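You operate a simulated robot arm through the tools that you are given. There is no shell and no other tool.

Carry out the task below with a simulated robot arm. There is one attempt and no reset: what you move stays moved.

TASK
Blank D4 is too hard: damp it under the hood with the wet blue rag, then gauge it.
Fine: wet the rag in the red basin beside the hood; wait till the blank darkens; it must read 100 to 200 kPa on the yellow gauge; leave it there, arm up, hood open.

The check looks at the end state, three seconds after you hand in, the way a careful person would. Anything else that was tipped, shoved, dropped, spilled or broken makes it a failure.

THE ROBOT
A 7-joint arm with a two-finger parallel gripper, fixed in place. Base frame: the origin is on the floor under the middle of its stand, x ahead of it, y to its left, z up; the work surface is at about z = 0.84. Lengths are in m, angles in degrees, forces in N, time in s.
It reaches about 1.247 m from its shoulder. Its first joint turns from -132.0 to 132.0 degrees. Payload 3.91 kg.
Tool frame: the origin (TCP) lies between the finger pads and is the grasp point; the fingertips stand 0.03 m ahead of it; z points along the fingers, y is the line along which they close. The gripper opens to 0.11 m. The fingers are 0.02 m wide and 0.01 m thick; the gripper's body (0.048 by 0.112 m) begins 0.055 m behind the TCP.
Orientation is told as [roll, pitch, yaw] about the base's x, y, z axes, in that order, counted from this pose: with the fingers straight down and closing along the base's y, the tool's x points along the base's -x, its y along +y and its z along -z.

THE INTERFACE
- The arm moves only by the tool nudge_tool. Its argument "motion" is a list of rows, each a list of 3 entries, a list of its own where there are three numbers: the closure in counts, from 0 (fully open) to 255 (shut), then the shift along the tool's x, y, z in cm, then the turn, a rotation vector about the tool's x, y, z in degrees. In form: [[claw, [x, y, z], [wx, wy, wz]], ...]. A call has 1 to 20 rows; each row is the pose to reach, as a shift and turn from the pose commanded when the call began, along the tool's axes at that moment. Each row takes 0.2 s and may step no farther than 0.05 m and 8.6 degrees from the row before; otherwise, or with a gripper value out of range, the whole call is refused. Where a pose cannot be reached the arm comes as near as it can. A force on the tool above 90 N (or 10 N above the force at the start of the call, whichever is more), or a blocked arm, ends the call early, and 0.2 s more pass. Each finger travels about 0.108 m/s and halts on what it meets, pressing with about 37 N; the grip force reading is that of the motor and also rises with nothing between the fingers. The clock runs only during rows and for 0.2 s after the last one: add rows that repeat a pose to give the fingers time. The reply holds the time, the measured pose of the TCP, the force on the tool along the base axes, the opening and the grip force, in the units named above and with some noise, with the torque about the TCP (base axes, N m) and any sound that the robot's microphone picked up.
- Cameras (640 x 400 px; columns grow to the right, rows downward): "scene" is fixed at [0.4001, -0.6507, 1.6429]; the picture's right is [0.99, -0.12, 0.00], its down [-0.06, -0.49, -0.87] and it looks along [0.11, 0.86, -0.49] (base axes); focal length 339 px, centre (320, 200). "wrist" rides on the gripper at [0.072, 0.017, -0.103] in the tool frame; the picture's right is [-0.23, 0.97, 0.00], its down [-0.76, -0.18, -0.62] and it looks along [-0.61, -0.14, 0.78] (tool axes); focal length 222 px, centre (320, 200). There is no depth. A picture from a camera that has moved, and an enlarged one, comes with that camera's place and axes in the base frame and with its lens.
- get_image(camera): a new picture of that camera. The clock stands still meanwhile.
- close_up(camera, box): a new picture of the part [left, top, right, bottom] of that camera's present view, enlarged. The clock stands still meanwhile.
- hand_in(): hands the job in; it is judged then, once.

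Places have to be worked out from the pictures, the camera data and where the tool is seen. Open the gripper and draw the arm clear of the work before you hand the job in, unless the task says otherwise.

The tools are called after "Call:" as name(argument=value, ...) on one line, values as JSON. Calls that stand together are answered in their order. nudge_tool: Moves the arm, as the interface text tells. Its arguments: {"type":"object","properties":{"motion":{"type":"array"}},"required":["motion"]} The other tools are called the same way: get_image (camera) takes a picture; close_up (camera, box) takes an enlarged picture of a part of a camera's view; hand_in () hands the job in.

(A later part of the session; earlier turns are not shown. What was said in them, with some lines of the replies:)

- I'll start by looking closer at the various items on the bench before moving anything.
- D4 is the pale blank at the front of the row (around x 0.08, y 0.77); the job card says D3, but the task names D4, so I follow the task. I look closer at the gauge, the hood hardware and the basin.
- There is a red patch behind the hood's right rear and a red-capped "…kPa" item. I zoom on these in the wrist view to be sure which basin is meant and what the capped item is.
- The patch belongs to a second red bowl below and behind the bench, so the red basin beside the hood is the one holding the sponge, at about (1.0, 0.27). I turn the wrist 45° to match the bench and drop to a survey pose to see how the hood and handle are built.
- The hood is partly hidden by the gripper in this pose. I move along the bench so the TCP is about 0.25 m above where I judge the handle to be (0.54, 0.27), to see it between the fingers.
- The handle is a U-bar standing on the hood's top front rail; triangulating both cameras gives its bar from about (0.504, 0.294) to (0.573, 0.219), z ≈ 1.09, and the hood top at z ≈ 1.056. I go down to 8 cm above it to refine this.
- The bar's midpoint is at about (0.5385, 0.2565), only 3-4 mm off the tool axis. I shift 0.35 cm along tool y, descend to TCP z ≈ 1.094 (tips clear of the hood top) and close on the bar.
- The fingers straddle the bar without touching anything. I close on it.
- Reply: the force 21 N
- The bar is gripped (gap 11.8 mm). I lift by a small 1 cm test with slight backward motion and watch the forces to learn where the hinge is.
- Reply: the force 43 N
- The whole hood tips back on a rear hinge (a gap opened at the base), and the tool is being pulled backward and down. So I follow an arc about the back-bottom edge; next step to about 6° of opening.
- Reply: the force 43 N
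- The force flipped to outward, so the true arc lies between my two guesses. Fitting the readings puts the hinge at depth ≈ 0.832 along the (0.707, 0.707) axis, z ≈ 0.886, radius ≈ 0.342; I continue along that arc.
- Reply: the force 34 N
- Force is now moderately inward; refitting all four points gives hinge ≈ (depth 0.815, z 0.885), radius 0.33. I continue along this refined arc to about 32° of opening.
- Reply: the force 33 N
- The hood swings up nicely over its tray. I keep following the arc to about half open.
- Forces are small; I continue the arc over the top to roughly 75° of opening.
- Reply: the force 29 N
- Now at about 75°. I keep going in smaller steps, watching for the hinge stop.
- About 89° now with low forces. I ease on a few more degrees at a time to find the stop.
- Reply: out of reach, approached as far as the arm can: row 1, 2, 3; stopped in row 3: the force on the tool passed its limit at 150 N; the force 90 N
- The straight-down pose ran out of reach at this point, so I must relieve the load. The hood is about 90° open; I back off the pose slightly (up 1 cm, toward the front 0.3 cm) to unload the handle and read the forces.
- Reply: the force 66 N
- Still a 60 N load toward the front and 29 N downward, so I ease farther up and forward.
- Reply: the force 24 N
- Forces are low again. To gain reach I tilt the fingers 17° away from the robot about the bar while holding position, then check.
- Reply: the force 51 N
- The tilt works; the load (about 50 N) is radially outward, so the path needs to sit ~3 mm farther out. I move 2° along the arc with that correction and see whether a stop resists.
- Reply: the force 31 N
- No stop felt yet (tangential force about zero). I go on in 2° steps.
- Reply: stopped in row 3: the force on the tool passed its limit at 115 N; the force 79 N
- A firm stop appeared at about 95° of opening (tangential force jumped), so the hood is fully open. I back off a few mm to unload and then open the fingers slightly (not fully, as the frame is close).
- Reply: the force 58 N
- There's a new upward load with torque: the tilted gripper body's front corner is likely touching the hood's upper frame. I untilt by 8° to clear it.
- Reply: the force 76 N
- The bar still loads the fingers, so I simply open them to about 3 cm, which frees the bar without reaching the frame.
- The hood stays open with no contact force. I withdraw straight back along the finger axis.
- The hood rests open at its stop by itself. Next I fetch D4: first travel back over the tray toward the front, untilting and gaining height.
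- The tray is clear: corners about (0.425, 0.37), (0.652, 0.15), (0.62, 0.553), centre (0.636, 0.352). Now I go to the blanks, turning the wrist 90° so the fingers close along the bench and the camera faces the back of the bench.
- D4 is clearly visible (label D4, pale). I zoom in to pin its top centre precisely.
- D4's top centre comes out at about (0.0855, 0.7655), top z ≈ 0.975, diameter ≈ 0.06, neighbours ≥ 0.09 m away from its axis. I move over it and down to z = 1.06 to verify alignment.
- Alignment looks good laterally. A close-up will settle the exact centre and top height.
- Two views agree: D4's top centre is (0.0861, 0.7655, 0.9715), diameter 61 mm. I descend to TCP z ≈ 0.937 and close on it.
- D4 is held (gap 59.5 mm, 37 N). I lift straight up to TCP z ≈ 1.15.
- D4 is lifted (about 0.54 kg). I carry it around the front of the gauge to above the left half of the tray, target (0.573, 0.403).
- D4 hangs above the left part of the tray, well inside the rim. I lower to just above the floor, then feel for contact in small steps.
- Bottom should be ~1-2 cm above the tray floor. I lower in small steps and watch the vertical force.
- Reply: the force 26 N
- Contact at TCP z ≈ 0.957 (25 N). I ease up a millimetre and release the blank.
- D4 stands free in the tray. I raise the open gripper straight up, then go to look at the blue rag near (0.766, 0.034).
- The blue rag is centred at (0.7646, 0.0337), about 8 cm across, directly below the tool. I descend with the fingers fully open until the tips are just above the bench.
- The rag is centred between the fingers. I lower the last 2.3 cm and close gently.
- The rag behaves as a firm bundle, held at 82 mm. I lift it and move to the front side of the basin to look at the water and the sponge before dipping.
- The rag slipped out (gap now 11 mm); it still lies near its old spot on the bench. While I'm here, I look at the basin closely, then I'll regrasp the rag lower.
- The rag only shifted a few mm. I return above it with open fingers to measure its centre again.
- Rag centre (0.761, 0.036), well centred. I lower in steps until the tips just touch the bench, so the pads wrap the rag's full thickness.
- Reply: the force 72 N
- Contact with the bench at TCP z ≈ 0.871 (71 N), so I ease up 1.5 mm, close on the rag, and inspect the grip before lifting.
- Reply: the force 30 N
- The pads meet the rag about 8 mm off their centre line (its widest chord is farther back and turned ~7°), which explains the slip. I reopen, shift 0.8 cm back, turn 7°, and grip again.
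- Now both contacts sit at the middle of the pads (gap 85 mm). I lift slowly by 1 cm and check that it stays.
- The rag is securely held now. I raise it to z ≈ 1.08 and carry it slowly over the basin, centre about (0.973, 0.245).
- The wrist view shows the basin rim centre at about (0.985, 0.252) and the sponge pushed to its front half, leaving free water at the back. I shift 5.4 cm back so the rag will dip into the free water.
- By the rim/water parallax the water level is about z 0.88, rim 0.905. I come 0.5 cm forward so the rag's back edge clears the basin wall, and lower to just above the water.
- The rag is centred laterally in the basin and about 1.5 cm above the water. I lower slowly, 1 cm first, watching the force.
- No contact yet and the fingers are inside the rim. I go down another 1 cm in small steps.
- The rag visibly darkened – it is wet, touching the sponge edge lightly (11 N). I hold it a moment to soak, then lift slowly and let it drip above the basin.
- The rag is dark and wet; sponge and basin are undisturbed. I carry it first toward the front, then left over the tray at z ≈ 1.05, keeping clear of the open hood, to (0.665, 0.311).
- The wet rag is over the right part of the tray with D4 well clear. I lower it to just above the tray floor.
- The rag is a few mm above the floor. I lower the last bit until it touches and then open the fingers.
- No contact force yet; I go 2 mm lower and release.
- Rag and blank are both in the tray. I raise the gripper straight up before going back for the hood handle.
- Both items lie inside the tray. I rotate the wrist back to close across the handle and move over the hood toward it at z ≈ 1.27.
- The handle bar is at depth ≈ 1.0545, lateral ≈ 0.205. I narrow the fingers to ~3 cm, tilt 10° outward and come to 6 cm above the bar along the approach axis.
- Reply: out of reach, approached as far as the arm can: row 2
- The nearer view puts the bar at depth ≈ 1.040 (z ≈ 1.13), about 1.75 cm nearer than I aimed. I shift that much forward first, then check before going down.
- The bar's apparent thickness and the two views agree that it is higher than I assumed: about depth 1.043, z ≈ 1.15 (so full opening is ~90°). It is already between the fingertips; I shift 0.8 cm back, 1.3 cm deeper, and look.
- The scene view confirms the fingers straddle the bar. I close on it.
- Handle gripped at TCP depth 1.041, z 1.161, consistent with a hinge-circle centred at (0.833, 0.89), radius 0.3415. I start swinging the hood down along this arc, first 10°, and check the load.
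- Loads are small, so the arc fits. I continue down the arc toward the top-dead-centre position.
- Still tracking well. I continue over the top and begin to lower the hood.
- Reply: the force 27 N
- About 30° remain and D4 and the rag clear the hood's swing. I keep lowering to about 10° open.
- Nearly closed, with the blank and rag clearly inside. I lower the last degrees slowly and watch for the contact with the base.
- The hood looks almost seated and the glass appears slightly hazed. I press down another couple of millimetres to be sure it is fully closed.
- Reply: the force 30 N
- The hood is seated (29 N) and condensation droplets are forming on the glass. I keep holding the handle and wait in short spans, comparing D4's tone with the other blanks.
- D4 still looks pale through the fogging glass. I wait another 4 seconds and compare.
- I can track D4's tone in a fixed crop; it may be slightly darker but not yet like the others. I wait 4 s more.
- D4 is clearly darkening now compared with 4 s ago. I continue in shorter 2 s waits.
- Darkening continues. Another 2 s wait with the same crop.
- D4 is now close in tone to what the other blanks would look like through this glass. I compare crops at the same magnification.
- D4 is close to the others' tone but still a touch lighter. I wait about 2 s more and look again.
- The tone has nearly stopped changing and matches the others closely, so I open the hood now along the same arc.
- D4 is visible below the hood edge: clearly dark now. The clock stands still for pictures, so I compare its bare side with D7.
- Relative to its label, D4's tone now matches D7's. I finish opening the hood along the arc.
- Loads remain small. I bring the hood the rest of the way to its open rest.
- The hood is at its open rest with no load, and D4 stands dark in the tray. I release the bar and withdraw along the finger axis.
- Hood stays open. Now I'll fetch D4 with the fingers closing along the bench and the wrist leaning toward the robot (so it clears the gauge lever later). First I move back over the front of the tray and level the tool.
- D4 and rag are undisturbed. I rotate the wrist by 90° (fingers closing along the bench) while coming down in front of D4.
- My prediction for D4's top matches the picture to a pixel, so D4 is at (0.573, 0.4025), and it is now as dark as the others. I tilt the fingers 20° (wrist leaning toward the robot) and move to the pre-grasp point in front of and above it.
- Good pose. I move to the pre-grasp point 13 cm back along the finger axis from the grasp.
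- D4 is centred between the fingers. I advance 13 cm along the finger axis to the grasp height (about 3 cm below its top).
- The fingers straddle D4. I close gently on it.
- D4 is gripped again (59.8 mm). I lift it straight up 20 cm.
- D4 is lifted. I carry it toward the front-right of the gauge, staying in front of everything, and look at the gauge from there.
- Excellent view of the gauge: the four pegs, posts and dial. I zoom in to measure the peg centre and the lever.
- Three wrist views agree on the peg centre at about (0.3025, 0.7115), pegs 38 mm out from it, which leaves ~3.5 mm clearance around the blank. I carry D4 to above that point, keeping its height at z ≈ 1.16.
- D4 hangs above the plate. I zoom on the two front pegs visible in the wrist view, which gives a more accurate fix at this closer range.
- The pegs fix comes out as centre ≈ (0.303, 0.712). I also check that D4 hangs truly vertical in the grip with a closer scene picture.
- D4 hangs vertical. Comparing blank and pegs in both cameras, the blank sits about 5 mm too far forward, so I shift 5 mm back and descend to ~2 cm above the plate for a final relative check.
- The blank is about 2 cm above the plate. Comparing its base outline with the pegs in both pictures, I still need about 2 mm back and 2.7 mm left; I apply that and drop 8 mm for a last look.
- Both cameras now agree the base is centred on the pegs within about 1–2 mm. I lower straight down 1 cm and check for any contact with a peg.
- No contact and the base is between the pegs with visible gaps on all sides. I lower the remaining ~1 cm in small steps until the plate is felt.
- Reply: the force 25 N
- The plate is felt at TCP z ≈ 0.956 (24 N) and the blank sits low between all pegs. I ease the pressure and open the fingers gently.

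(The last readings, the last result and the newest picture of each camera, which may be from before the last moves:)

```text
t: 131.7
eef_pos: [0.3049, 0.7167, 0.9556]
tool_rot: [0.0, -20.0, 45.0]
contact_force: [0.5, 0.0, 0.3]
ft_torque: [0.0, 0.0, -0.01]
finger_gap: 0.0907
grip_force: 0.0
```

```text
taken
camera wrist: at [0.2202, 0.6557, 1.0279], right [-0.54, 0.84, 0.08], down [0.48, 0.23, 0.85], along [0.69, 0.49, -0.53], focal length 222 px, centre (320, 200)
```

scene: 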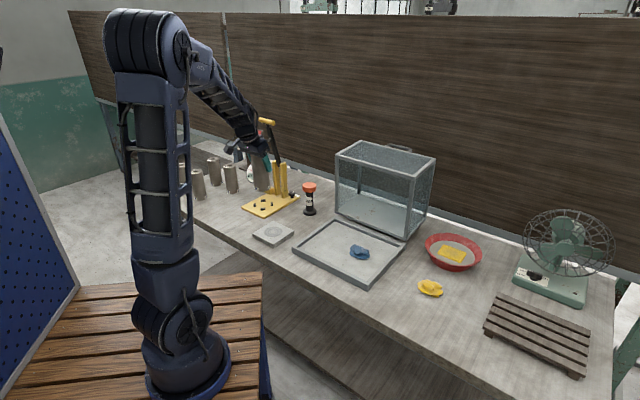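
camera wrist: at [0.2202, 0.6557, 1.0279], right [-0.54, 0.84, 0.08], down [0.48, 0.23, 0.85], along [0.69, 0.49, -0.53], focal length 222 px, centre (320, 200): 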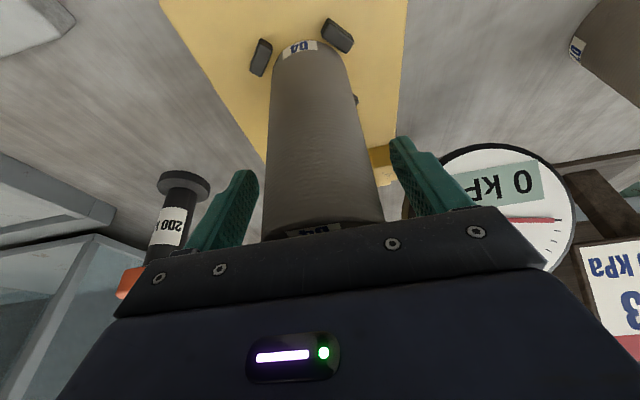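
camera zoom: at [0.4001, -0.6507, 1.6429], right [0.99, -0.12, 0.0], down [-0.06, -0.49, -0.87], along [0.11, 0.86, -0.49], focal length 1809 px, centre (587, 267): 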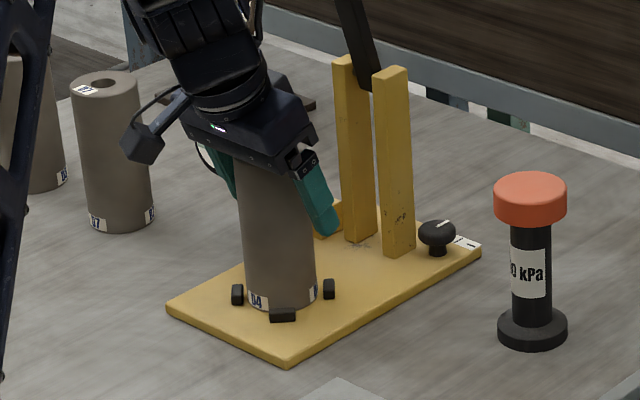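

D4 stands on the plate between the pegs. I withdraw along the finger axis.

Call:
nudge_tool(motion=[[45, [0, 0, -2], [0, 0, 0]], [45, [0, 0, -5], [0, 0, 0]], [45, [0, 0, -9], [0, 0, 0]], [45, [0, 0, -13], [0, 0, 0]], [45, [0, 0, -17], [0, 0, 0]], [45, [0, 0, -17], [0, 0, 0]]])

Call:
get_image(camera="wrist")

Call:
close_up(camera="scene", box=[235, 110, 305, 225])

```text
t: 133.1
eef_pos: [0.2636, 0.6746, 1.1157]
tool_rot: [0.0, -20.0, 45.0]
contact_force: [-0.3, -0.7, -0.1]
ft_torque: [0.02, -0.01, -0.02]
finger_gap: 0.0903
grip_force: 0.0
```

```text
taken
camera wrist: at [0.1778, 0.615, 1.189], right [-0.54, 0.84, 0.08], down [0.48, 0.23, 0.85], along [0.69, 0.49, -0.53], focal length 222 px, centre (320, 200)
```

wrist: 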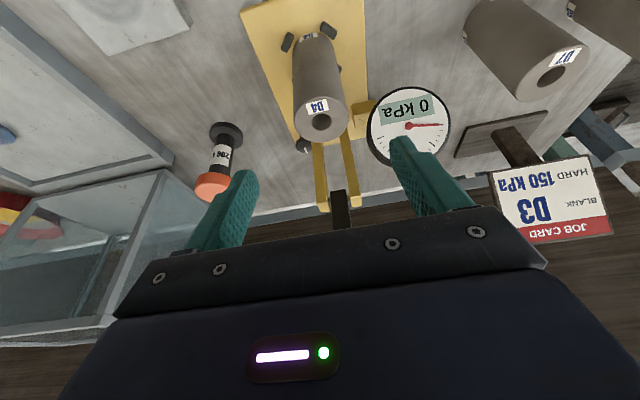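

```text
3.48 times, centred on (270, 168) of scene
camera zoom: at [0.4001, -0.6507, 1.6429], right [0.99, -0.12, 0.0], down [-0.06, -0.49, -0.87], along [0.11, 0.86, -0.49], focal length 1180 px, centre (494, 313)
```

zoom: 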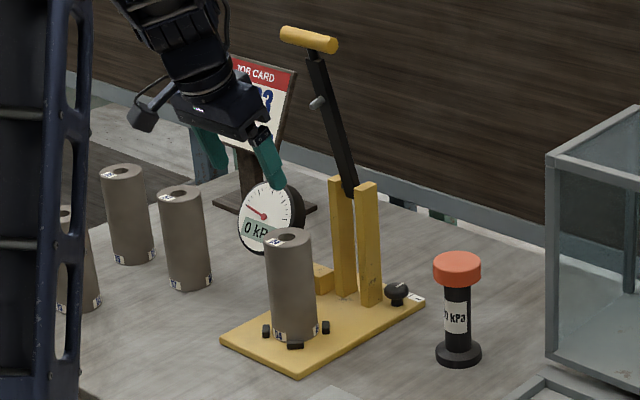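

D4 stands upright on the gauge between the pegs. Next the gauge lever: its handle bar is at roughly (depth 0.784, lateral −0.288, z 1.234). I rise and level the tool first.

Call:
nudge_tool(motion=[[45, [-0.8, 0, -4.3], [0, 3, 0]], [45, [-1.6, 0, -8.5], [0, 6, 0]], [45, [-2.4, 0, -12.8], [0, 9, 0]], [45, [-3.2, 0, -17.1], [0, 12, 0]], [45, [-4.0, 0, -21.4], [0, 15, 0]], [45, [-4.8, 0, -25.6], [0, 18, 0]], [45, [-5.6, 0, -29.9], [0, 20, 0]]])

Call:
get_image(camera="wrist")

```text
t: 134.7
eef_pos: [0.2286, 0.6414, 1.414]
tool_rot: [0.0, 0.1, 45.0]
contact_force: [0.4, -0.8, -0.6]
ft_torque: [-0.01, 0.0, -0.04]
finger_gap: 0.0906
grip_force: 0.0
```

```text
taken
camera wrist: at [0.1662, 0.6016, 1.5175], right [-0.53, 0.85, 0.0], down [0.66, 0.41, 0.62], along [0.53, 0.33, -0.78], focal length 222 px, centre (320, 200)
```

wrist: 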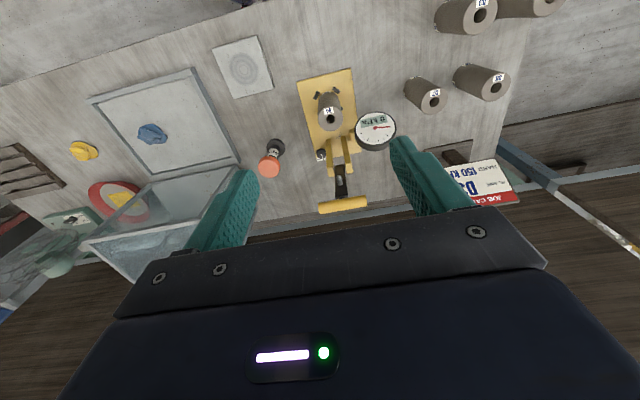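

The lever handle (yellow bar) is in view now. I zoom for exact pixel positions.

Call:
close_up(camera="wrist", box=[290, 60, 410, 220])

Call:
close_up(camera="scene", box=[245, 105, 305, 225])

```text
2.50 times, centred on (350, 140) of wrist
camera zoom: at [0.1662, 0.6016, 1.5175], right [-0.53, 0.85, 0.0], down [0.66, 0.41, 0.62], along [0.53, 0.33, -0.78], focal length 555 px, centre (245, 350)
```

zoom: 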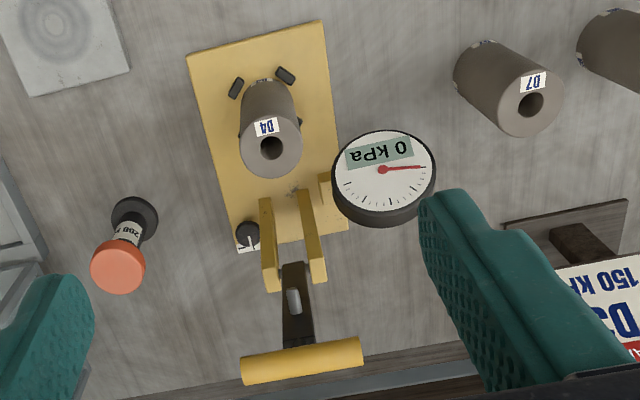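

```text
3.33 times, centred on (275, 165) of scene
camera zoom: at [0.4001, -0.6507, 1.6429], right [0.99, -0.12, 0.0], down [-0.06, -0.49, -0.87], along [0.11, 0.86, -0.49], focal length 1131 px, centre (470, 317)
```

zoom: 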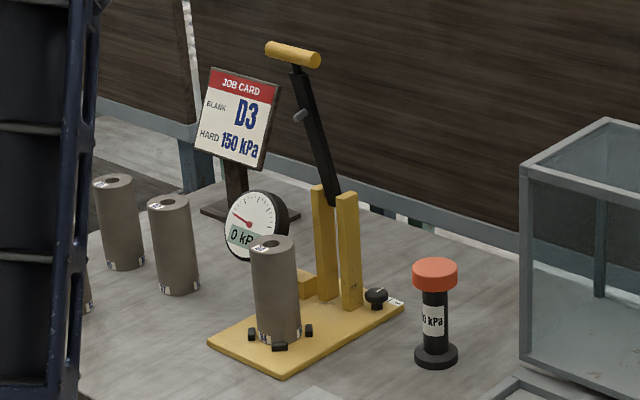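

Both cameras agree: the handle bar is centred at (depth 0.786, lateral −0.290, z 1.229), ~8 cm long, ~21 mm thick; the pivot is near (0.842, z 1.01). I turn the wrist to close across the bar and move above its right half, clear of the lever stick.

Call:
nudge_tool(motion=[[40, [-1.5, -0.2, 0.1], [0, 0, 8.2]], [40, [-3.1, -0.5, 0.3], [0, 0, 16.4]], [40, [-4.7, -0.7, 0.4], [0, 0, 24.5]], [40, [-6.2, -0.9, 0.5], [0, 0, 32.7]], [40, [-7.8, -1.2, 0.6], [0, 0, 40.9]], [40, [-9.3, -1.4, 0.8], [0, 0, 49.1]], [40, [-10.9, -1.6, 0.9], [0, 0, 57.3]], [40, [-12.4, -1.9, 1.0], [0, 0, 65.5]], [40, [-14, -2.1, 1.1], [0, 0, 73.6]], [40, [-15.5, -2.4, 1.3], [0, 0, 81.8]], [40, [-17.1, -2.6, 1.4], [0, 0, 90]]])

Call:
get_image(camera="wrist")

Call:
close_up(camera="scene", box=[225, 60, 325, 225])

```text
t: 137.1
eef_pos: [0.3681, 0.7459, 1.4018]
tool_rot: [0.0, 0.0, -45.1]
contact_force: [-0.5, -0.5, 0.1]
ft_torque: [0.02, 0.0, -0.03]
finger_gap: 0.0926
grip_force: 0.0
```

```text
taken
camera wrist: at [0.3287, 0.8075, 1.5061], right [0.85, 0.53, 0.0], down [0.41, -0.67, 0.62], along [0.33, -0.53, -0.78], focal length 222 px, centre (320, 200)
```

wrist: 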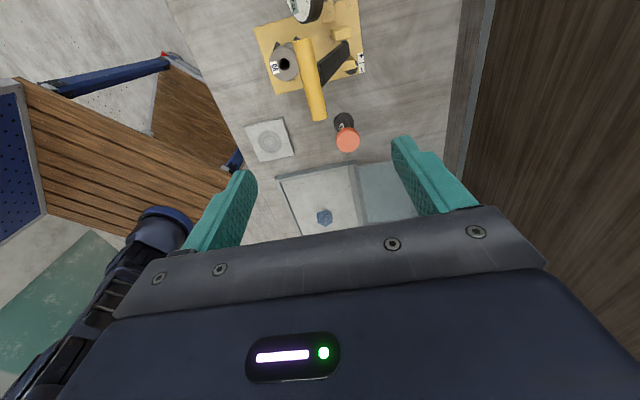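

```text
2.42 times, centred on (275, 142) of scene
camera zoom: at [0.4001, -0.6507, 1.6429], right [0.99, -0.12, 0.0], down [-0.06, -0.49, -0.87], along [0.11, 0.86, -0.49], focal length 822 px, centre (429, 339)
```

zoom: 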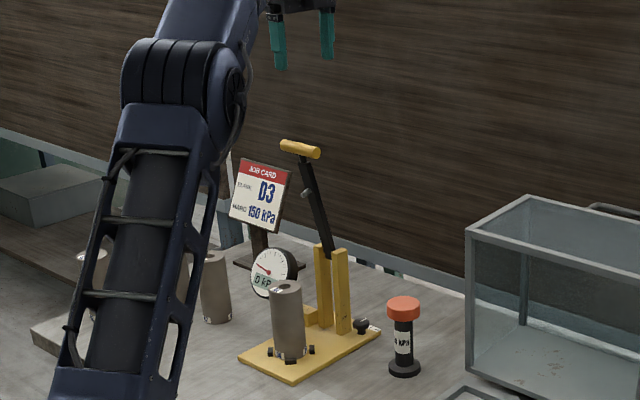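

The bar runs right beneath the tool. I zoom to correct the last few millimetres.

Call:
close_up(camera="wrist", box=[250, 10, 390, 150])

```text
2.86 times, centred on (320, 80) of wrist
camera zoom: at [0.3287, 0.8075, 1.5061], right [0.85, 0.53, 0.0], down [0.41, -0.67, 0.62], along [0.33, -0.53, -0.78], focal length 635 px, centre (320, 543)
```

zoom: 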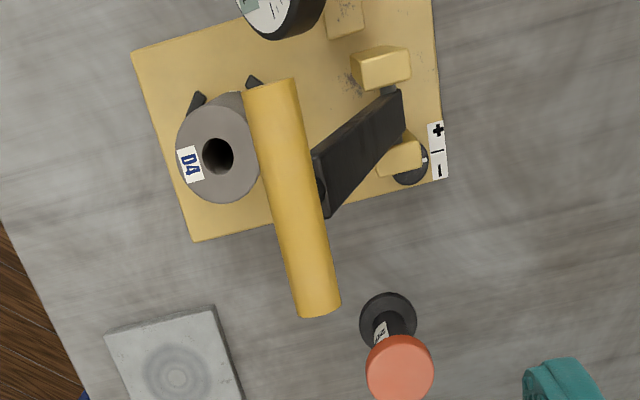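

The knob's label is "+ | −", a gauge trim I will leave alone. The bar's depth is 0.783, so I shift 5 mm forward and descend to straddle the bar.

Call:
nudge_tool(motion=[[100, [0, -0.3, 3.5], [0, 0, 0]], [100, [0, -0.5, 7.5], [0, 0, 0]], [100, [0, -0.5, 11.5], [0, 0, 0]], [100, [0, -0.5, 14.5], [0, 0, 0]], [100, [0, -0.5, 16.8], [0, 0, 0]], [100, [0, -0.5, 16.8], [0, 0, 0]]])

Call:
get_image(camera="wrist")

Call:
close_up(camera="scene", box=[235, 70, 315, 170])

```text
t: 138.5
eef_pos: [0.3656, 0.7411, 1.234]
tool_rot: [0.1, 0.1, -45.0]
contact_force: [-0.3, -0.5, -0.1]
ft_torque: [0.0, 0.02, 0.0]
finger_gap: 0.067
grip_force: 0.1
```

```text
taken
camera wrist: at [0.325, 0.8031, 1.3373], right [0.85, 0.53, 0.0], down [0.41, -0.66, 0.62], along [0.33, -0.53, -0.78], focal length 222 px, centre (320, 200)
```

wrist: 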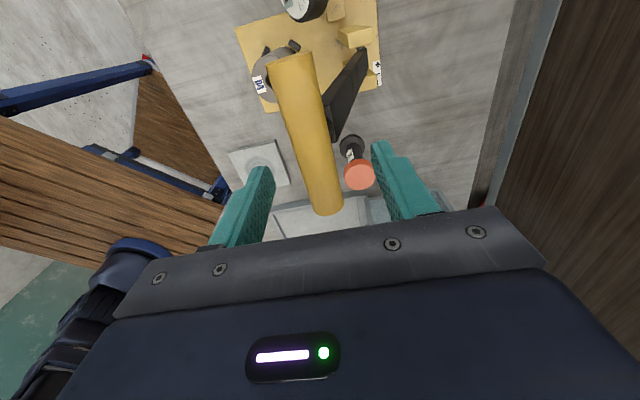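

```text
4.00 times, centred on (275, 120) of scene
camera zoom: at [0.4001, -0.6507, 1.6429], right [0.99, -0.12, 0.0], down [-0.06, -0.49, -0.87], along [0.11, 0.86, -0.49], focal length 1357 px, centre (500, 520)
```

zoom: 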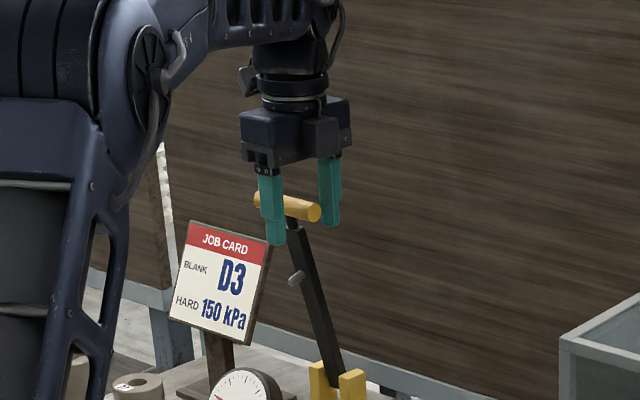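

The fingers straddle the bar with its end ~1.6 cm beyond the pads. I close on it.

Call:
nudge_tool(motion=[[150, [0, 0, 0], [0, 0, 0]], [200, [0, 0, 0], [0, 0, 0]], [240, [0, 0, 0], [0, 0, 0]], [240, [0, 0, 0], [0, 0, 0]]])

Call:
close_up(camera="scene", box=[235, 70, 315, 220])

```text
t: 139.5
eef_pos: [0.3646, 0.7407, 1.2334]
tool_rot: [0.0, -0.1, -45.0]
contact_force: [-0.8, -0.4, -0.3]
ft_torque: [0.0, 0.07, 0.06]
finger_gap: 0.0196
grip_force: 44.9
```

```text
2.67 times, centred on (275, 145) of scene
camera zoom: at [0.4001, -0.6507, 1.6429], right [0.99, -0.12, 0.0], down [-0.06, -0.49, -0.87], along [0.11, 0.86, -0.49], focal length 905 px, centre (440, 347)
```

zoom: 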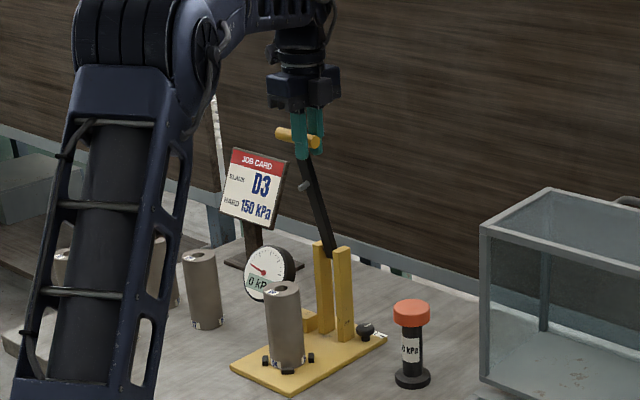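

The bar is held (19.6 mm). I pull the lever forward and down along its expected arc, first 10°, checking forces.

Call:
nudge_tool(motion=[[240, [0, -0.9, 0.3], [0, 0, 0]], [240, [0, -1.87, 0.62], [0, 0, 0]], [240, [0, -2.8, 1.0], [0, 0, 0]], [240, [0, -3.7, 1.39], [0, 0, 0]], [240, [0, -3.7, 1.39], [0, 0, 0]]])

```text
t: 140.7
eef_pos: [0.3385, 0.7139, 1.2182]
tool_rot: [0.1, 0.0, -45.0]
contact_force: [-1.2, 6.2, -6.7]
ft_torque: [0.5, 0.33, 0.02]
finger_gap: 0.0195
grip_force: 45.1
```

The lever moves easily. I continue to about 50°.

Call:
nudge_tool(motion=[[240, [0, -1.75, 0.93], [0, 0, 0]], [240, [0, -3.41, 2.01], [0, 0, 0]], [240, [0, -4.97, 3.22], [0, 0, 0]], [240, [0, -6.42, 4.57], [0, 0, 0]], [240, [0, -7.75, 6.04], [0, 0, 0]], [240, [0, -7.75, 6.04], [0, 0, 0]]])

Call:
close_up(camera="scene", box=[235, 100, 315, 220])

```text
t: 142.1
eef_pos: [0.2845, 0.6596, 1.1595]
tool_rot: [0.0, 0.0, -45.0]
contact_force: [-6.7, 11.3, -2.4]
ft_torque: [0.53, 0.19, 0.03]
finger_gap: 0.0197
grip_force: 45.2
```

```text
3.33 times, centred on (275, 160) of scene
camera zoom: at [0.4001, -0.6507, 1.6429], right [0.99, -0.12, 0.0], down [-0.06, -0.49, -0.87], along [0.11, 0.86, -0.49], focal length 1131 px, centre (470, 333)
```

zoom: 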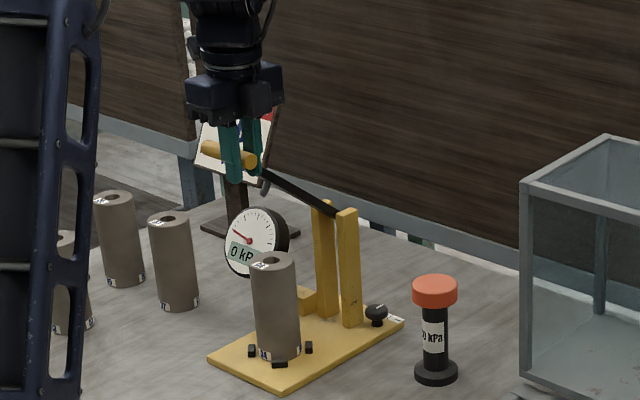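

Lever at about 50°, blank untouched so far. I continue toward 70°.

Call:
nudge_tool(motion=[[240, [0, -1.19, 1.58], [0, 0, 0]], [240, [0, -2.25, 3.26], [0, 0, 0]], [240, [0, -3.15, 5.02], [0, 0, 0]], [240, [0, -3.9, 6.85], [0, 0, 0]], [240, [0, -3.9, 6.85], [0, 0, 0]]])

Call:
close_up(camera="scene", box=[235, 120, 305, 220])

```text
t: 143.3
eef_pos: [0.2576, 0.6321, 1.0884]
tool_rot: [0.2, 0.0, -45.1]
contact_force: [21.7, 23.5, -11.3]
ft_torque: [0.25, -0.1, 0.17]
finger_gap: 0.0197
grip_force: 44.9
```

```text
4.00 times, centred on (270, 170) of scene
camera zoom: at [0.4001, -0.6507, 1.6429], right [0.99, -0.12, 0.0], down [-0.06, -0.49, -0.87], along [0.11, 0.86, -0.49], focal length 1357 px, centre (520, 320)
```

zoom: 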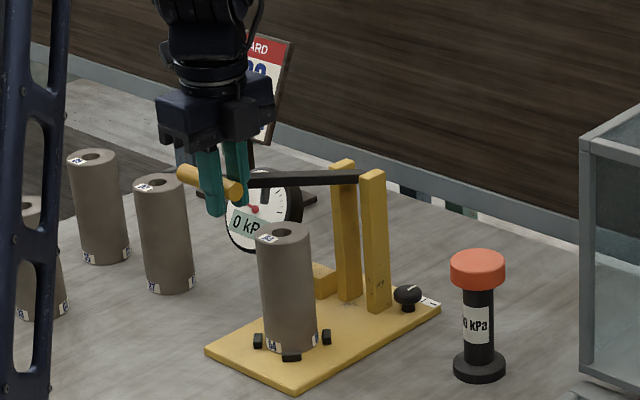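

Load is radially inward, so I trim the radius by ~2 mm and go on slowly to 80°.

Call:
nudge_tool(motion=[[240, [0, 0.0, 0.9], [0, 0, 0]], [240, [0, -0.34, 1.96], [0, 0, 0]], [240, [0, -0.55, 2.9], [0, 0, 0]], [240, [0, -0.75, 3.88], [0, 0, 0]], [240, [0, -0.75, 3.88], [0, 0, 0]]])

Call:
close_up(camera="scene", box=[235, 130, 295, 220])

Call:
get_image(camera="wrist")

```text
t: 144.5
eef_pos: [0.2505, 0.6268, 1.0513]
tool_rot: [0.1, -0.2, -45.1]
contact_force: [22.5, 16.1, -4.9]
ft_torque: [0.31, -0.11, -0.01]
finger_gap: 0.0198
grip_force: 45.0
```

```text
4.44 times, centred on (265, 175) of scene
camera zoom: at [0.4001, -0.6507, 1.6429], right [0.99, -0.12, 0.0], down [-0.06, -0.49, -0.87], along [0.11, 0.86, -0.49], focal length 1508 px, centre (564, 311)
```

zoom: 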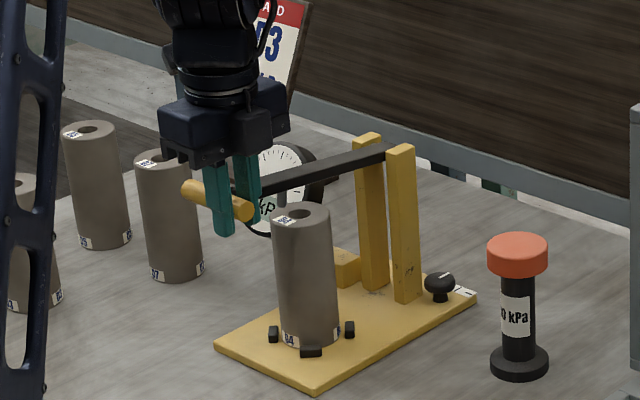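

```text
taken
camera wrist: at [0.2126, 0.6898, 1.1548], right [0.85, 0.53, 0.0], down [0.41, -0.67, 0.62], along [0.33, -0.53, -0.78], focal length 222 px, centre (320, 200)
```

wrist: 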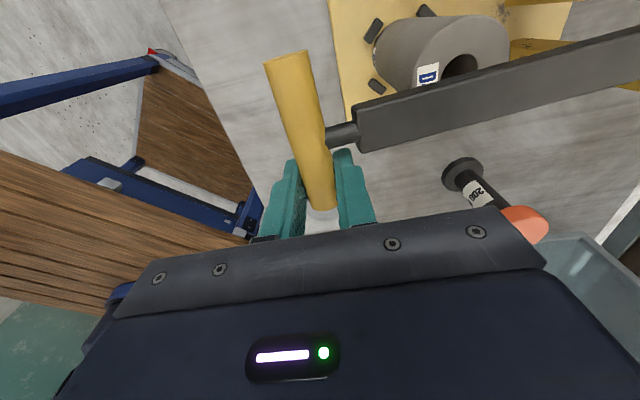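

Lever at ~80°, probe just above the blank. I step down a few millimetres at a time, watching force for the probe contact.

Call:
nudge_tool(motion=[[240, [0, 0.1, 0.4], [0, 0, 0]], [240, [0, 0.1, 0.8], [0, 0, 0]], [240, [0, 0.1, 0.8], [0, 0, 0]]])

Call:
close_up(camera="scene", box=[240, 140, 290, 200])

```text
t: 145.3
eef_pos: [0.2503, 0.6267, 1.0435]
tool_rot: [-0.1, -0.1, -44.9]
contact_force: [7.1, -15.5, -1.6]
ft_torque: [-0.38, -0.26, 0.02]
finger_gap: 0.0198
grip_force: 45.0
```

```text
6.67 times, centred on (265, 170) of scene
camera zoom: at [0.4001, -0.6507, 1.6429], right [0.99, -0.12, 0.0], down [-0.06, -0.49, -0.87], along [0.11, 0.86, -0.49], focal length 2262 px, centre (687, 400)
```

zoom: 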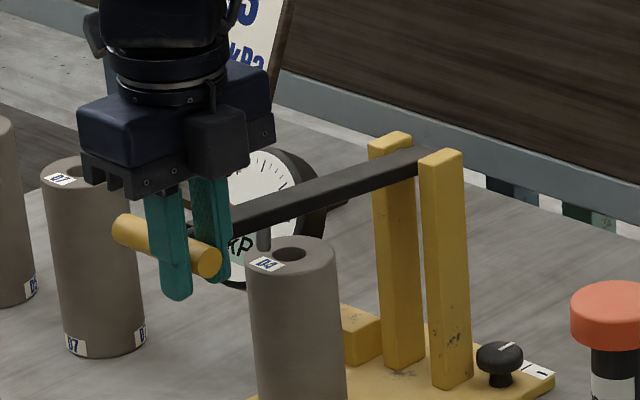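

I can now see the probe tip about 1 cm above the blank's ring wall, between hole and rim. I keep lowering in half-centimetre steps.

Call:
nudge_tool(motion=[[240, [0, 0.0, 0.5], [0, 0, 0]], [240, [0, 0.0, 1.0], [0, 0, 0]], [240, [0, 0.0, 1.0], [0, 0, 0]]])

Call:
close_up(camera="scene", box=[240, 140, 290, 200])

```text
t: 146.1
eef_pos: [0.2508, 0.6254, 1.0345]
tool_rot: [0.0, 0.0, -45.1]
contact_force: [-6.0, -30.2, 0.0]
ft_torque: [-0.39, -0.06, 0.06]
finger_gap: 0.0198
grip_force: 45.1
```

```text
6.67 times, centred on (265, 170) of scene
camera zoom: at [0.4001, -0.6507, 1.6429], right [0.99, -0.12, 0.0], down [-0.06, -0.49, -0.87], along [0.11, 0.86, -0.49], focal length 2262 px, centre (687, 400)
```

zoom: 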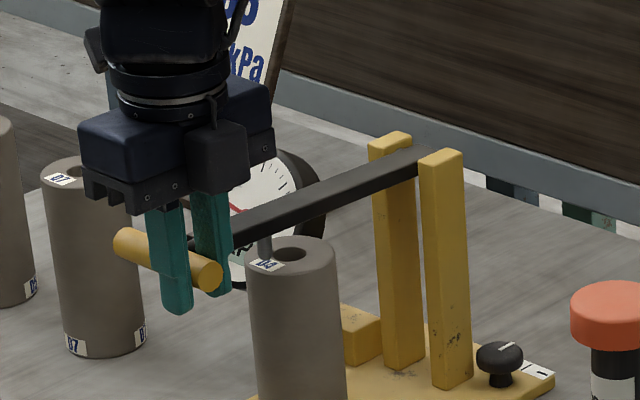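

The probe is touching the ring. I trim 1.5 mm forward (radial load) and press down a few millimetres more, checking the force and dial.

Call:
nudge_tool(motion=[[240, [0, -0.15, 0.2], [0, 0, 0]], [240, [0, -0.15, 0.4], [0, 0, 0]], [240, [0, -0.15, 0.4], [0, 0, 0]]])

Call:
close_up(camera="scene", box=[240, 140, 290, 200])

Call:
get_image(camera="wrist")

```text
t: 146.9
eef_pos: [0.2508, 0.6255, 1.0304]
tool_rot: [0.1, 0.0, -45.0]
contact_force: [-2.7, -23.3, -0.7]
ft_torque: [0.4, 0.38, 0.02]
finger_gap: 0.0198
grip_force: 45.1
```

```text
6.67 times, centred on (265, 170) of scene
camera zoom: at [0.4001, -0.6507, 1.6429], right [0.99, -0.12, 0.0], down [-0.06, -0.49, -0.87], along [0.11, 0.86, -0.49], focal length 2262 px, centre (687, 400)
```

zoom: 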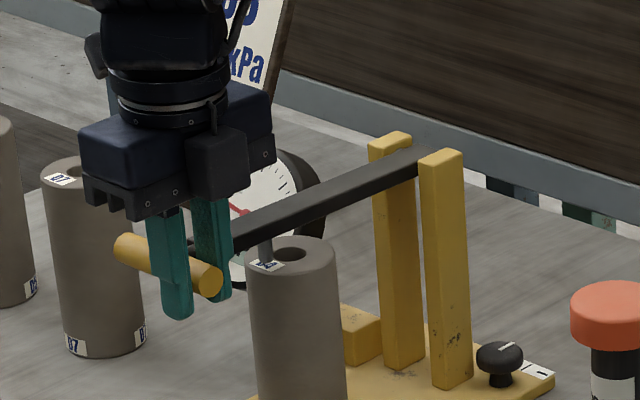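

```text
taken
camera wrist: at [0.2112, 0.689, 1.1341], right [0.85, 0.53, 0.0], down [0.41, -0.67, 0.62], along [0.33, -0.53, -0.78], focal length 222 px, centre (320, 200)
```

wrist: 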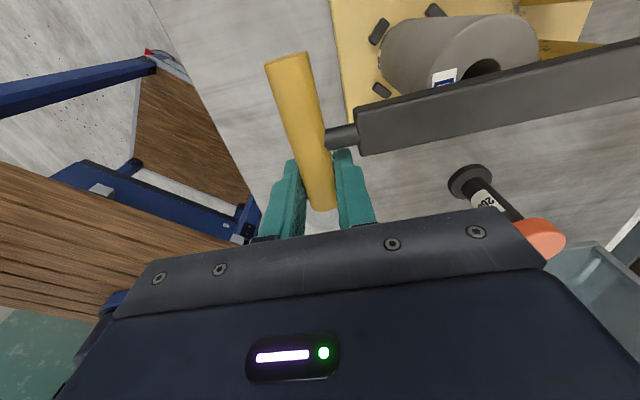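

No vertical resistance yet, so the probe isn't loaded. I continue down 4 mm.

Call:
nudge_tool(motion=[[240, [0, -0.1, 0.2], [0, 0, 0]], [240, [0, -0.1, 0.4], [0, 0, 0]], [240, [0, -0.1, 0.4], [0, 0, 0]]])

Call:
close_up(camera="scene", box=[245, 150, 285, 200])

```text
t: 147.7
eef_pos: [0.2498, 0.6267, 1.0263]
tool_rot: [0.1, 0.1, -45.0]
contact_force: [8.8, 3.8, 0.3]
ft_torque: [0.71, 0.34, 0.08]
finger_gap: 0.0195
grip_force: 44.9
```

```text
8.00 times, centred on (265, 175) of scene
camera zoom: at [0.4001, -0.6507, 1.6429], right [0.99, -0.12, 0.0], down [-0.06, -0.49, -0.87], along [0.11, 0.86, -0.49], focal length 2714 px, centre (760, 400)
```

zoom: 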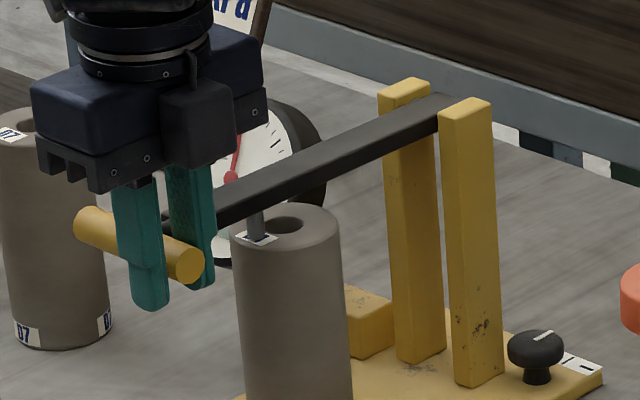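

The dial needle has swung up off zero, so the probe is reading. I zoom in on the dial.

Call:
close_up(camera="scene", box=[250, 160, 275, 185])

Call:
close_up(camera="wrist", box=[340, 0, 560, 130])

```text
16.00 times, centred on (262, 172) of scene
camera zoom: at [0.4001, -0.6507, 1.6429], right [0.99, -0.12, 0.0], down [-0.06, -0.49, -0.87], along [0.11, 0.86, -0.49], focal length 5428 px, centre (1240, 640)
```

zoom: 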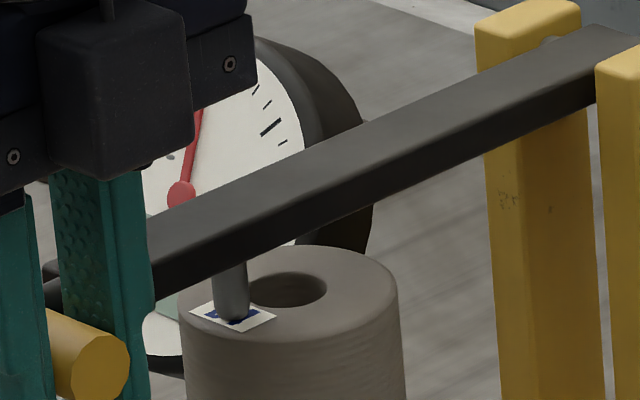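

```text
2.91 times, centred on (450, 65) of wrist
camera zoom: at [0.2111, 0.6888, 1.1301], right [0.85, 0.53, 0.0], down [0.41, -0.67, 0.62], along [0.33, -0.53, -0.78], focal length 646 px, centre (-58, 593)
```

zoom: 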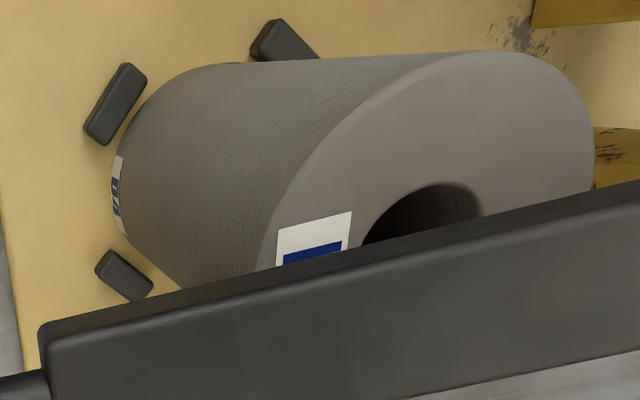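

The probe presses on the ring and the needle points a bit past 12 o'clock – roughly mid-scale. I hold for a second and check if the needle is stable.

Call:
nudge_tool(motion=[[240, [0, 0, 0], [0, 0, 0]], [240, [0, 0, 0], [0, 0, 0]], [240, [0, 0, 0], [0, 0, 0]], [240, [0, 0, 0], [0, 0, 0]]])

Call:
close_up(camera="scene", box=[250, 160, 275, 185])

```text
t: 148.7
eef_pos: [0.2521, 0.6251, 1.0266]
tool_rot: [0.1, 0.1, -45.0]
contact_force: [15.7, 15.1, -0.5]
ft_torque: [0.68, 0.3, 0.06]
finger_gap: 0.0194
grip_force: 44.5
```

```text
16.00 times, centred on (262, 172) of scene
camera zoom: at [0.4001, -0.6507, 1.6429], right [0.99, -0.12, 0.0], down [-0.06, -0.49, -0.87], along [0.11, 0.86, -0.49], focal length 5428 px, centre (1240, 640)
```

zoom: 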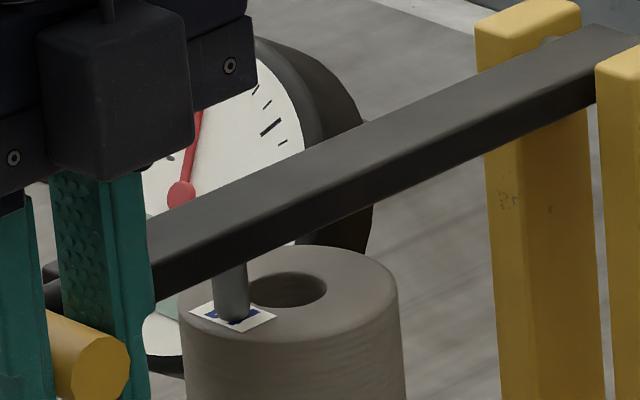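

The needle is steady. I raise the lever back along the same arc, pausing to look at the display.

Call:
nudge_tool(motion=[[240, [0, 0.05, -0.8], [0, 0, 0]], [240, [0, 0.1, -1.6], [0, 0, 0]], [240, [0, 0.15, -2.6], [0, 0, 0]], [240, [0, 0.56, -4.52], [0, 0, 0]], [240, [0, 0.99, -6.48], [0, 0, 0]], [240, [0, 1.75, -8.31], [0, 0, 0]], [240, [0, 2.55, -10.07], [0, 0, 0]], [240, [0, 2.55, -10.07], [0, 0, 0]]])

Call:
close_up(camera="scene", box=[235, 110, 305, 220])

Call:
close_up(camera="scene", box=[245, 160, 275, 190])

```text
t: 150.5
eef_pos: [0.2683, 0.643, 1.129]
tool_rot: [0.1, 0.0, -45.0]
contact_force: [-12.2, -17.0, 8.9]
ft_torque: [0.2, 0.57, -0.04]
finger_gap: 0.0196
grip_force: 45.3
```

```text
3.64 times, centred on (270, 165) of scene
camera zoom: at [0.4001, -0.6507, 1.6429], right [0.99, -0.12, 0.0], down [-0.06, -0.49, -0.87], along [0.11, 0.86, -0.49], focal length 1234 px, centre (502, 327)
```

zoom: 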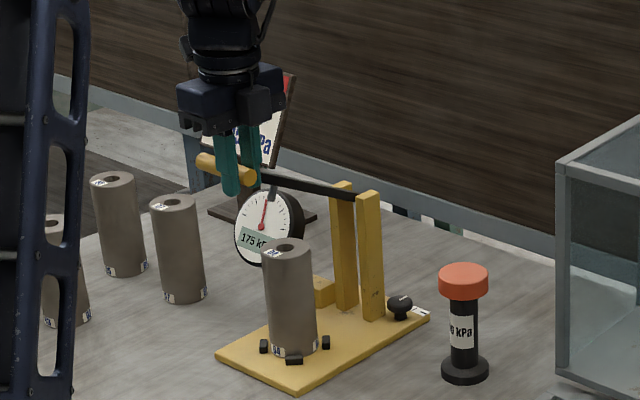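

```text
13.33 times, centred on (260, 175) of scene
camera zoom: at [0.4001, -0.6507, 1.6429], right [0.99, -0.12, 0.0], down [-0.06, -0.49, -0.87], along [0.11, 0.86, -0.49], focal length 4524 px, centre (1120, 533)
```

zoom: 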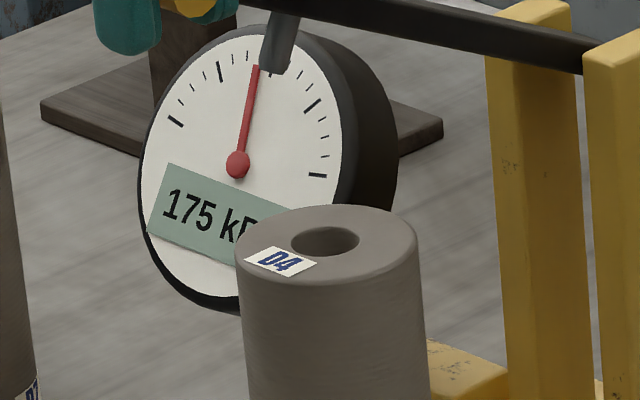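

The gauge holds its reading: 175 kPa, inside 100–200. I raise the lever the rest of the way to its original upright rest.

Call:
nudge_tool(motion=[[240, [0, 1.06, -1.68], [0, 0, 0]], [240, [0, 2.25, -3.26], [0, 0, 0]], [240, [0, 3.58, -4.73], [0, 0, 0]], [240, [0, 5.03, -6.08], [0, 0, 0]], [240, [0, 6.59, -7.29], [0, 0, 0]], [240, [0, 8.25, -8.37], [0, 0, 0]], [240, [0, 10.0, -9.3], [0, 0, 0]], [240, [0, 11.83, -10.07], [0, 0, 0]], [240, [0, 13.0, -10.47], [0, 0, 0]], [240, [0, 13.0, -10.47], [0, 0, 0]]])

Call:
close_up(camera="scene", box=[235, 80, 305, 220])

```text
t: 152.7
eef_pos: [0.3625, 0.7329, 1.2301]
tool_rot: [0.2, -0.1, -45.2]
contact_force: [18.3, -16.4, -0.3]
ft_torque: [-0.25, -0.46, 0.18]
finger_gap: 0.0193
grip_force: 44.6
```

```text
2.86 times, centred on (270, 150) of scene
camera zoom: at [0.4001, -0.6507, 1.6429], right [0.99, -0.12, 0.0], down [-0.06, -0.49, -0.87], along [0.11, 0.86, -0.49], focal length 969 px, centre (463, 343)
```

zoom: 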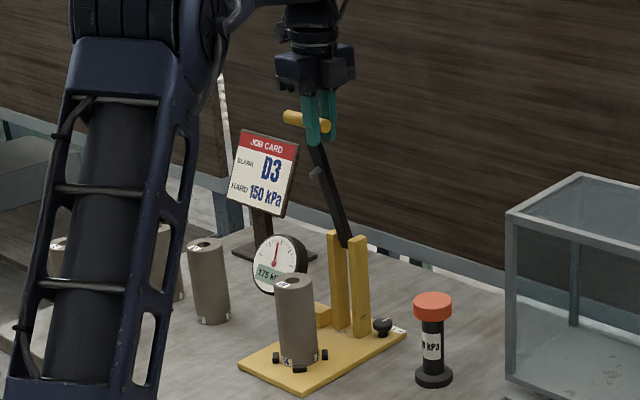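

One more small step brings the lever back to where it stood at the start.

Call:
nudge_tool(motion=[[240, [0, 0.4, -0.12], [0, 0, 0]], [240, [0, 0.7, -0.22], [0, 0, 0]], [240, [0, 0.7, -0.22], [0, 0, 0]]])

```text
t: 153.5
eef_pos: [0.3673, 0.7406, 1.2322]
tool_rot: [0.0, 0.0, -45.1]
contact_force: [20.0, -19.2, -7.3]
ft_torque: [-0.31, -0.21, 0.09]
finger_gap: 0.0195
grip_force: 44.7
```

The lever is back at its start angle (depth 0.783, z 1.232). I open the fingers and check that it stays up, then withdraw upward.

Call:
nudge_tool(motion=[[200, [0, 0, 0], [0, 0, 0]], [150, [0, 0, 0], [0, 0, 0]], [100, [0, 0, 0], [0, 0, 0]], [100, [0, 0, 0], [0, 0, 0]]])

Call:
close_up(camera="scene", box=[235, 80, 305, 220])

Call:
get_image(camera="wrist")

```text
t: 154.5
eef_pos: [0.3652, 0.7406, 1.2343]
tool_rot: [-0.1, 0.0, -45.1]
contact_force: [0.1, 0.1, 0.7]
ft_torque: [-0.02, -0.01, 0.01]
finger_gap: 0.0671
grip_force: 0.2
```

```text
2.86 times, centred on (270, 150) of scene
camera zoom: at [0.4001, -0.6507, 1.6429], right [0.99, -0.12, 0.0], down [-0.06, -0.49, -0.87], along [0.11, 0.86, -0.49], focal length 969 px, centre (463, 343)
```

zoom: 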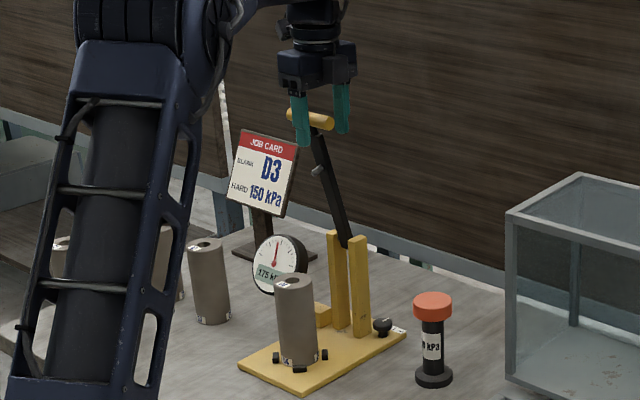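

```text
taken
camera wrist: at [0.3256, 0.8029, 1.3372], right [0.85, 0.53, 0.0], down [0.41, -0.66, 0.62], along [0.33, -0.53, -0.78], focal length 222 px, centre (320, 200)
```

wrist: 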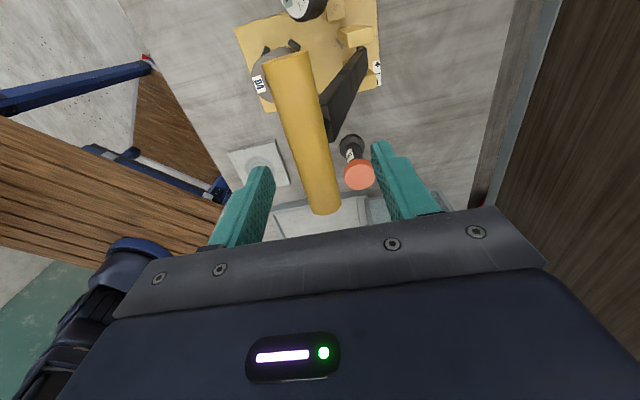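

The lever stays up by itself. I lift straight off it and then retreat toward the starting pose.

Call:
nudge_tool(motion=[[100, [0, 0, -3], [0, 0, 0]], [100, [0, 0, -7], [0, 0, 0]], [80, [0, 0, -11], [0, 0, 0]], [60, [0, 0, -15], [0, 0, 0]], [40, [0, 0, -19], [0, 0, 0]], [0, [0, -4, -19], [0, 0, 0]], [0, [-2, -8, -19], [0, 0, 0]], [0, [-5, -11.5, -19], [0, 0, 0]], [0, [-9, -14, -19], [0, 0, 0]], [0, [-13, -16, -19], [0, 0, 0]], [0, [-17, -17.5, -19], [0, 0, 0]], [0, [-21, -19, -19], [0, 0, 0]], [0, [-25, -20, -19], [0, 0, 0]], [0, [-29, -20.5, -19], [0, 0, 0]]])

Call:
get_image(camera="scene")

Call:
close_up(camera="scene", box=[240, 110, 310, 225])

Call:
close_up(camera="scene", box=[280, 130, 500, 310])

```text
t: 157.5
eef_pos: [0.4222, 0.3896, 1.4248]
tool_rot: [0.0, -0.1, -45.0]
contact_force: [0.9, 0.6, -0.5]
ft_torque: [-0.07, -0.03, -0.02]
finger_gap: 0.11
grip_force: 0.2
```

```text
taken
```

scene: 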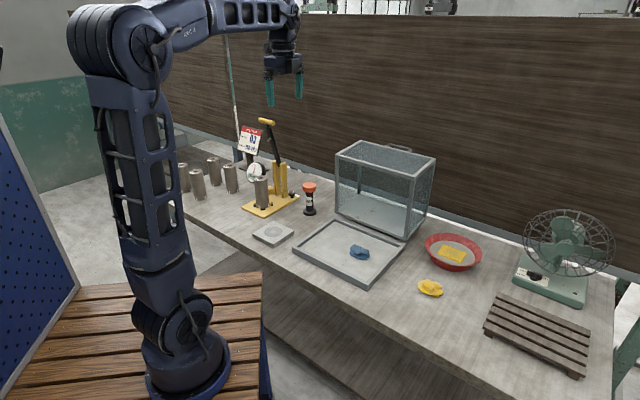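

```text
3.48 times, centred on (275, 168) of scene
camera zoom: at [0.4001, -0.6507, 1.6429], right [0.99, -0.12, 0.0], down [-0.06, -0.49, -0.87], along [0.11, 0.86, -0.49], focal length 1180 px, centre (476, 313)
```

zoom: 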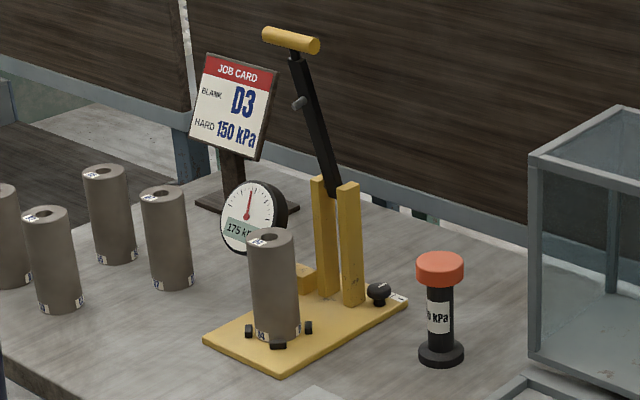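

```text
2.22 times, centred on (390, 220) of scene
camera zoom: at [0.4001, -0.6507, 1.6429], right [0.99, -0.12, 0.0], down [-0.06, -0.49, -0.87], along [0.11, 0.86, -0.49], focal length 754 px, centre (164, 156)
```

zoom: 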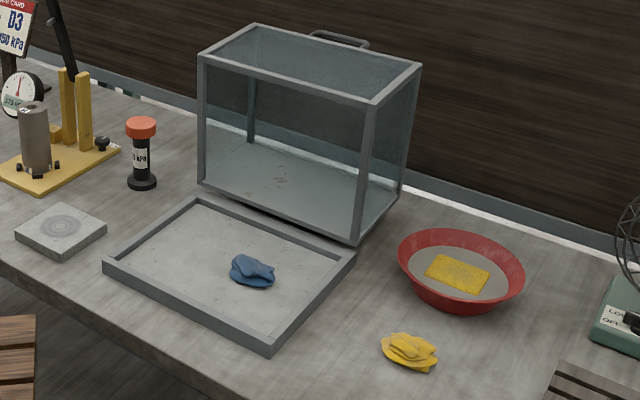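

Final check: D4 stands on the gauge between its pegs reading 175 kPa. The lever is up, the hood is open, the rag is in the tray, the basin and the other items are undisturbed, and the arm is clear with the gripper open. I hand the job in.

Call:
hand_in()

```text
The job is handed in.
```

D4 is damped and standing on the yellow gauge, which reads 175 kPa, inside your 100–200 range. I haven't seen the judge's verdict, only that the job was handed in.

- **Rag:** I wet the blue rag in the red basin and set it in the tray beside D4. On the first try it slipped out of the fingers onto the bench, a few millimetres from where it had been lying. The second grip held.
- **Damping:** D4 sat under the closed hood for about 17 seconds, until its colour matched the other blanks.
- **Gauging:** I pressed the gauge lever down once and raised it again. The display held at 175 kPa.
- **As left:** D4 is between the gauge's pegs, the lever is up and the hood is open. The rag is still in the tray, and the arm is clear with the gripper open.

The job card names D3 at 150 kPa; I followed your instruction and used D4. I didn't check the gauge against the 200 kPa reference plug or touch its +/− trim knob, so the 175 is as the gauge showed it.
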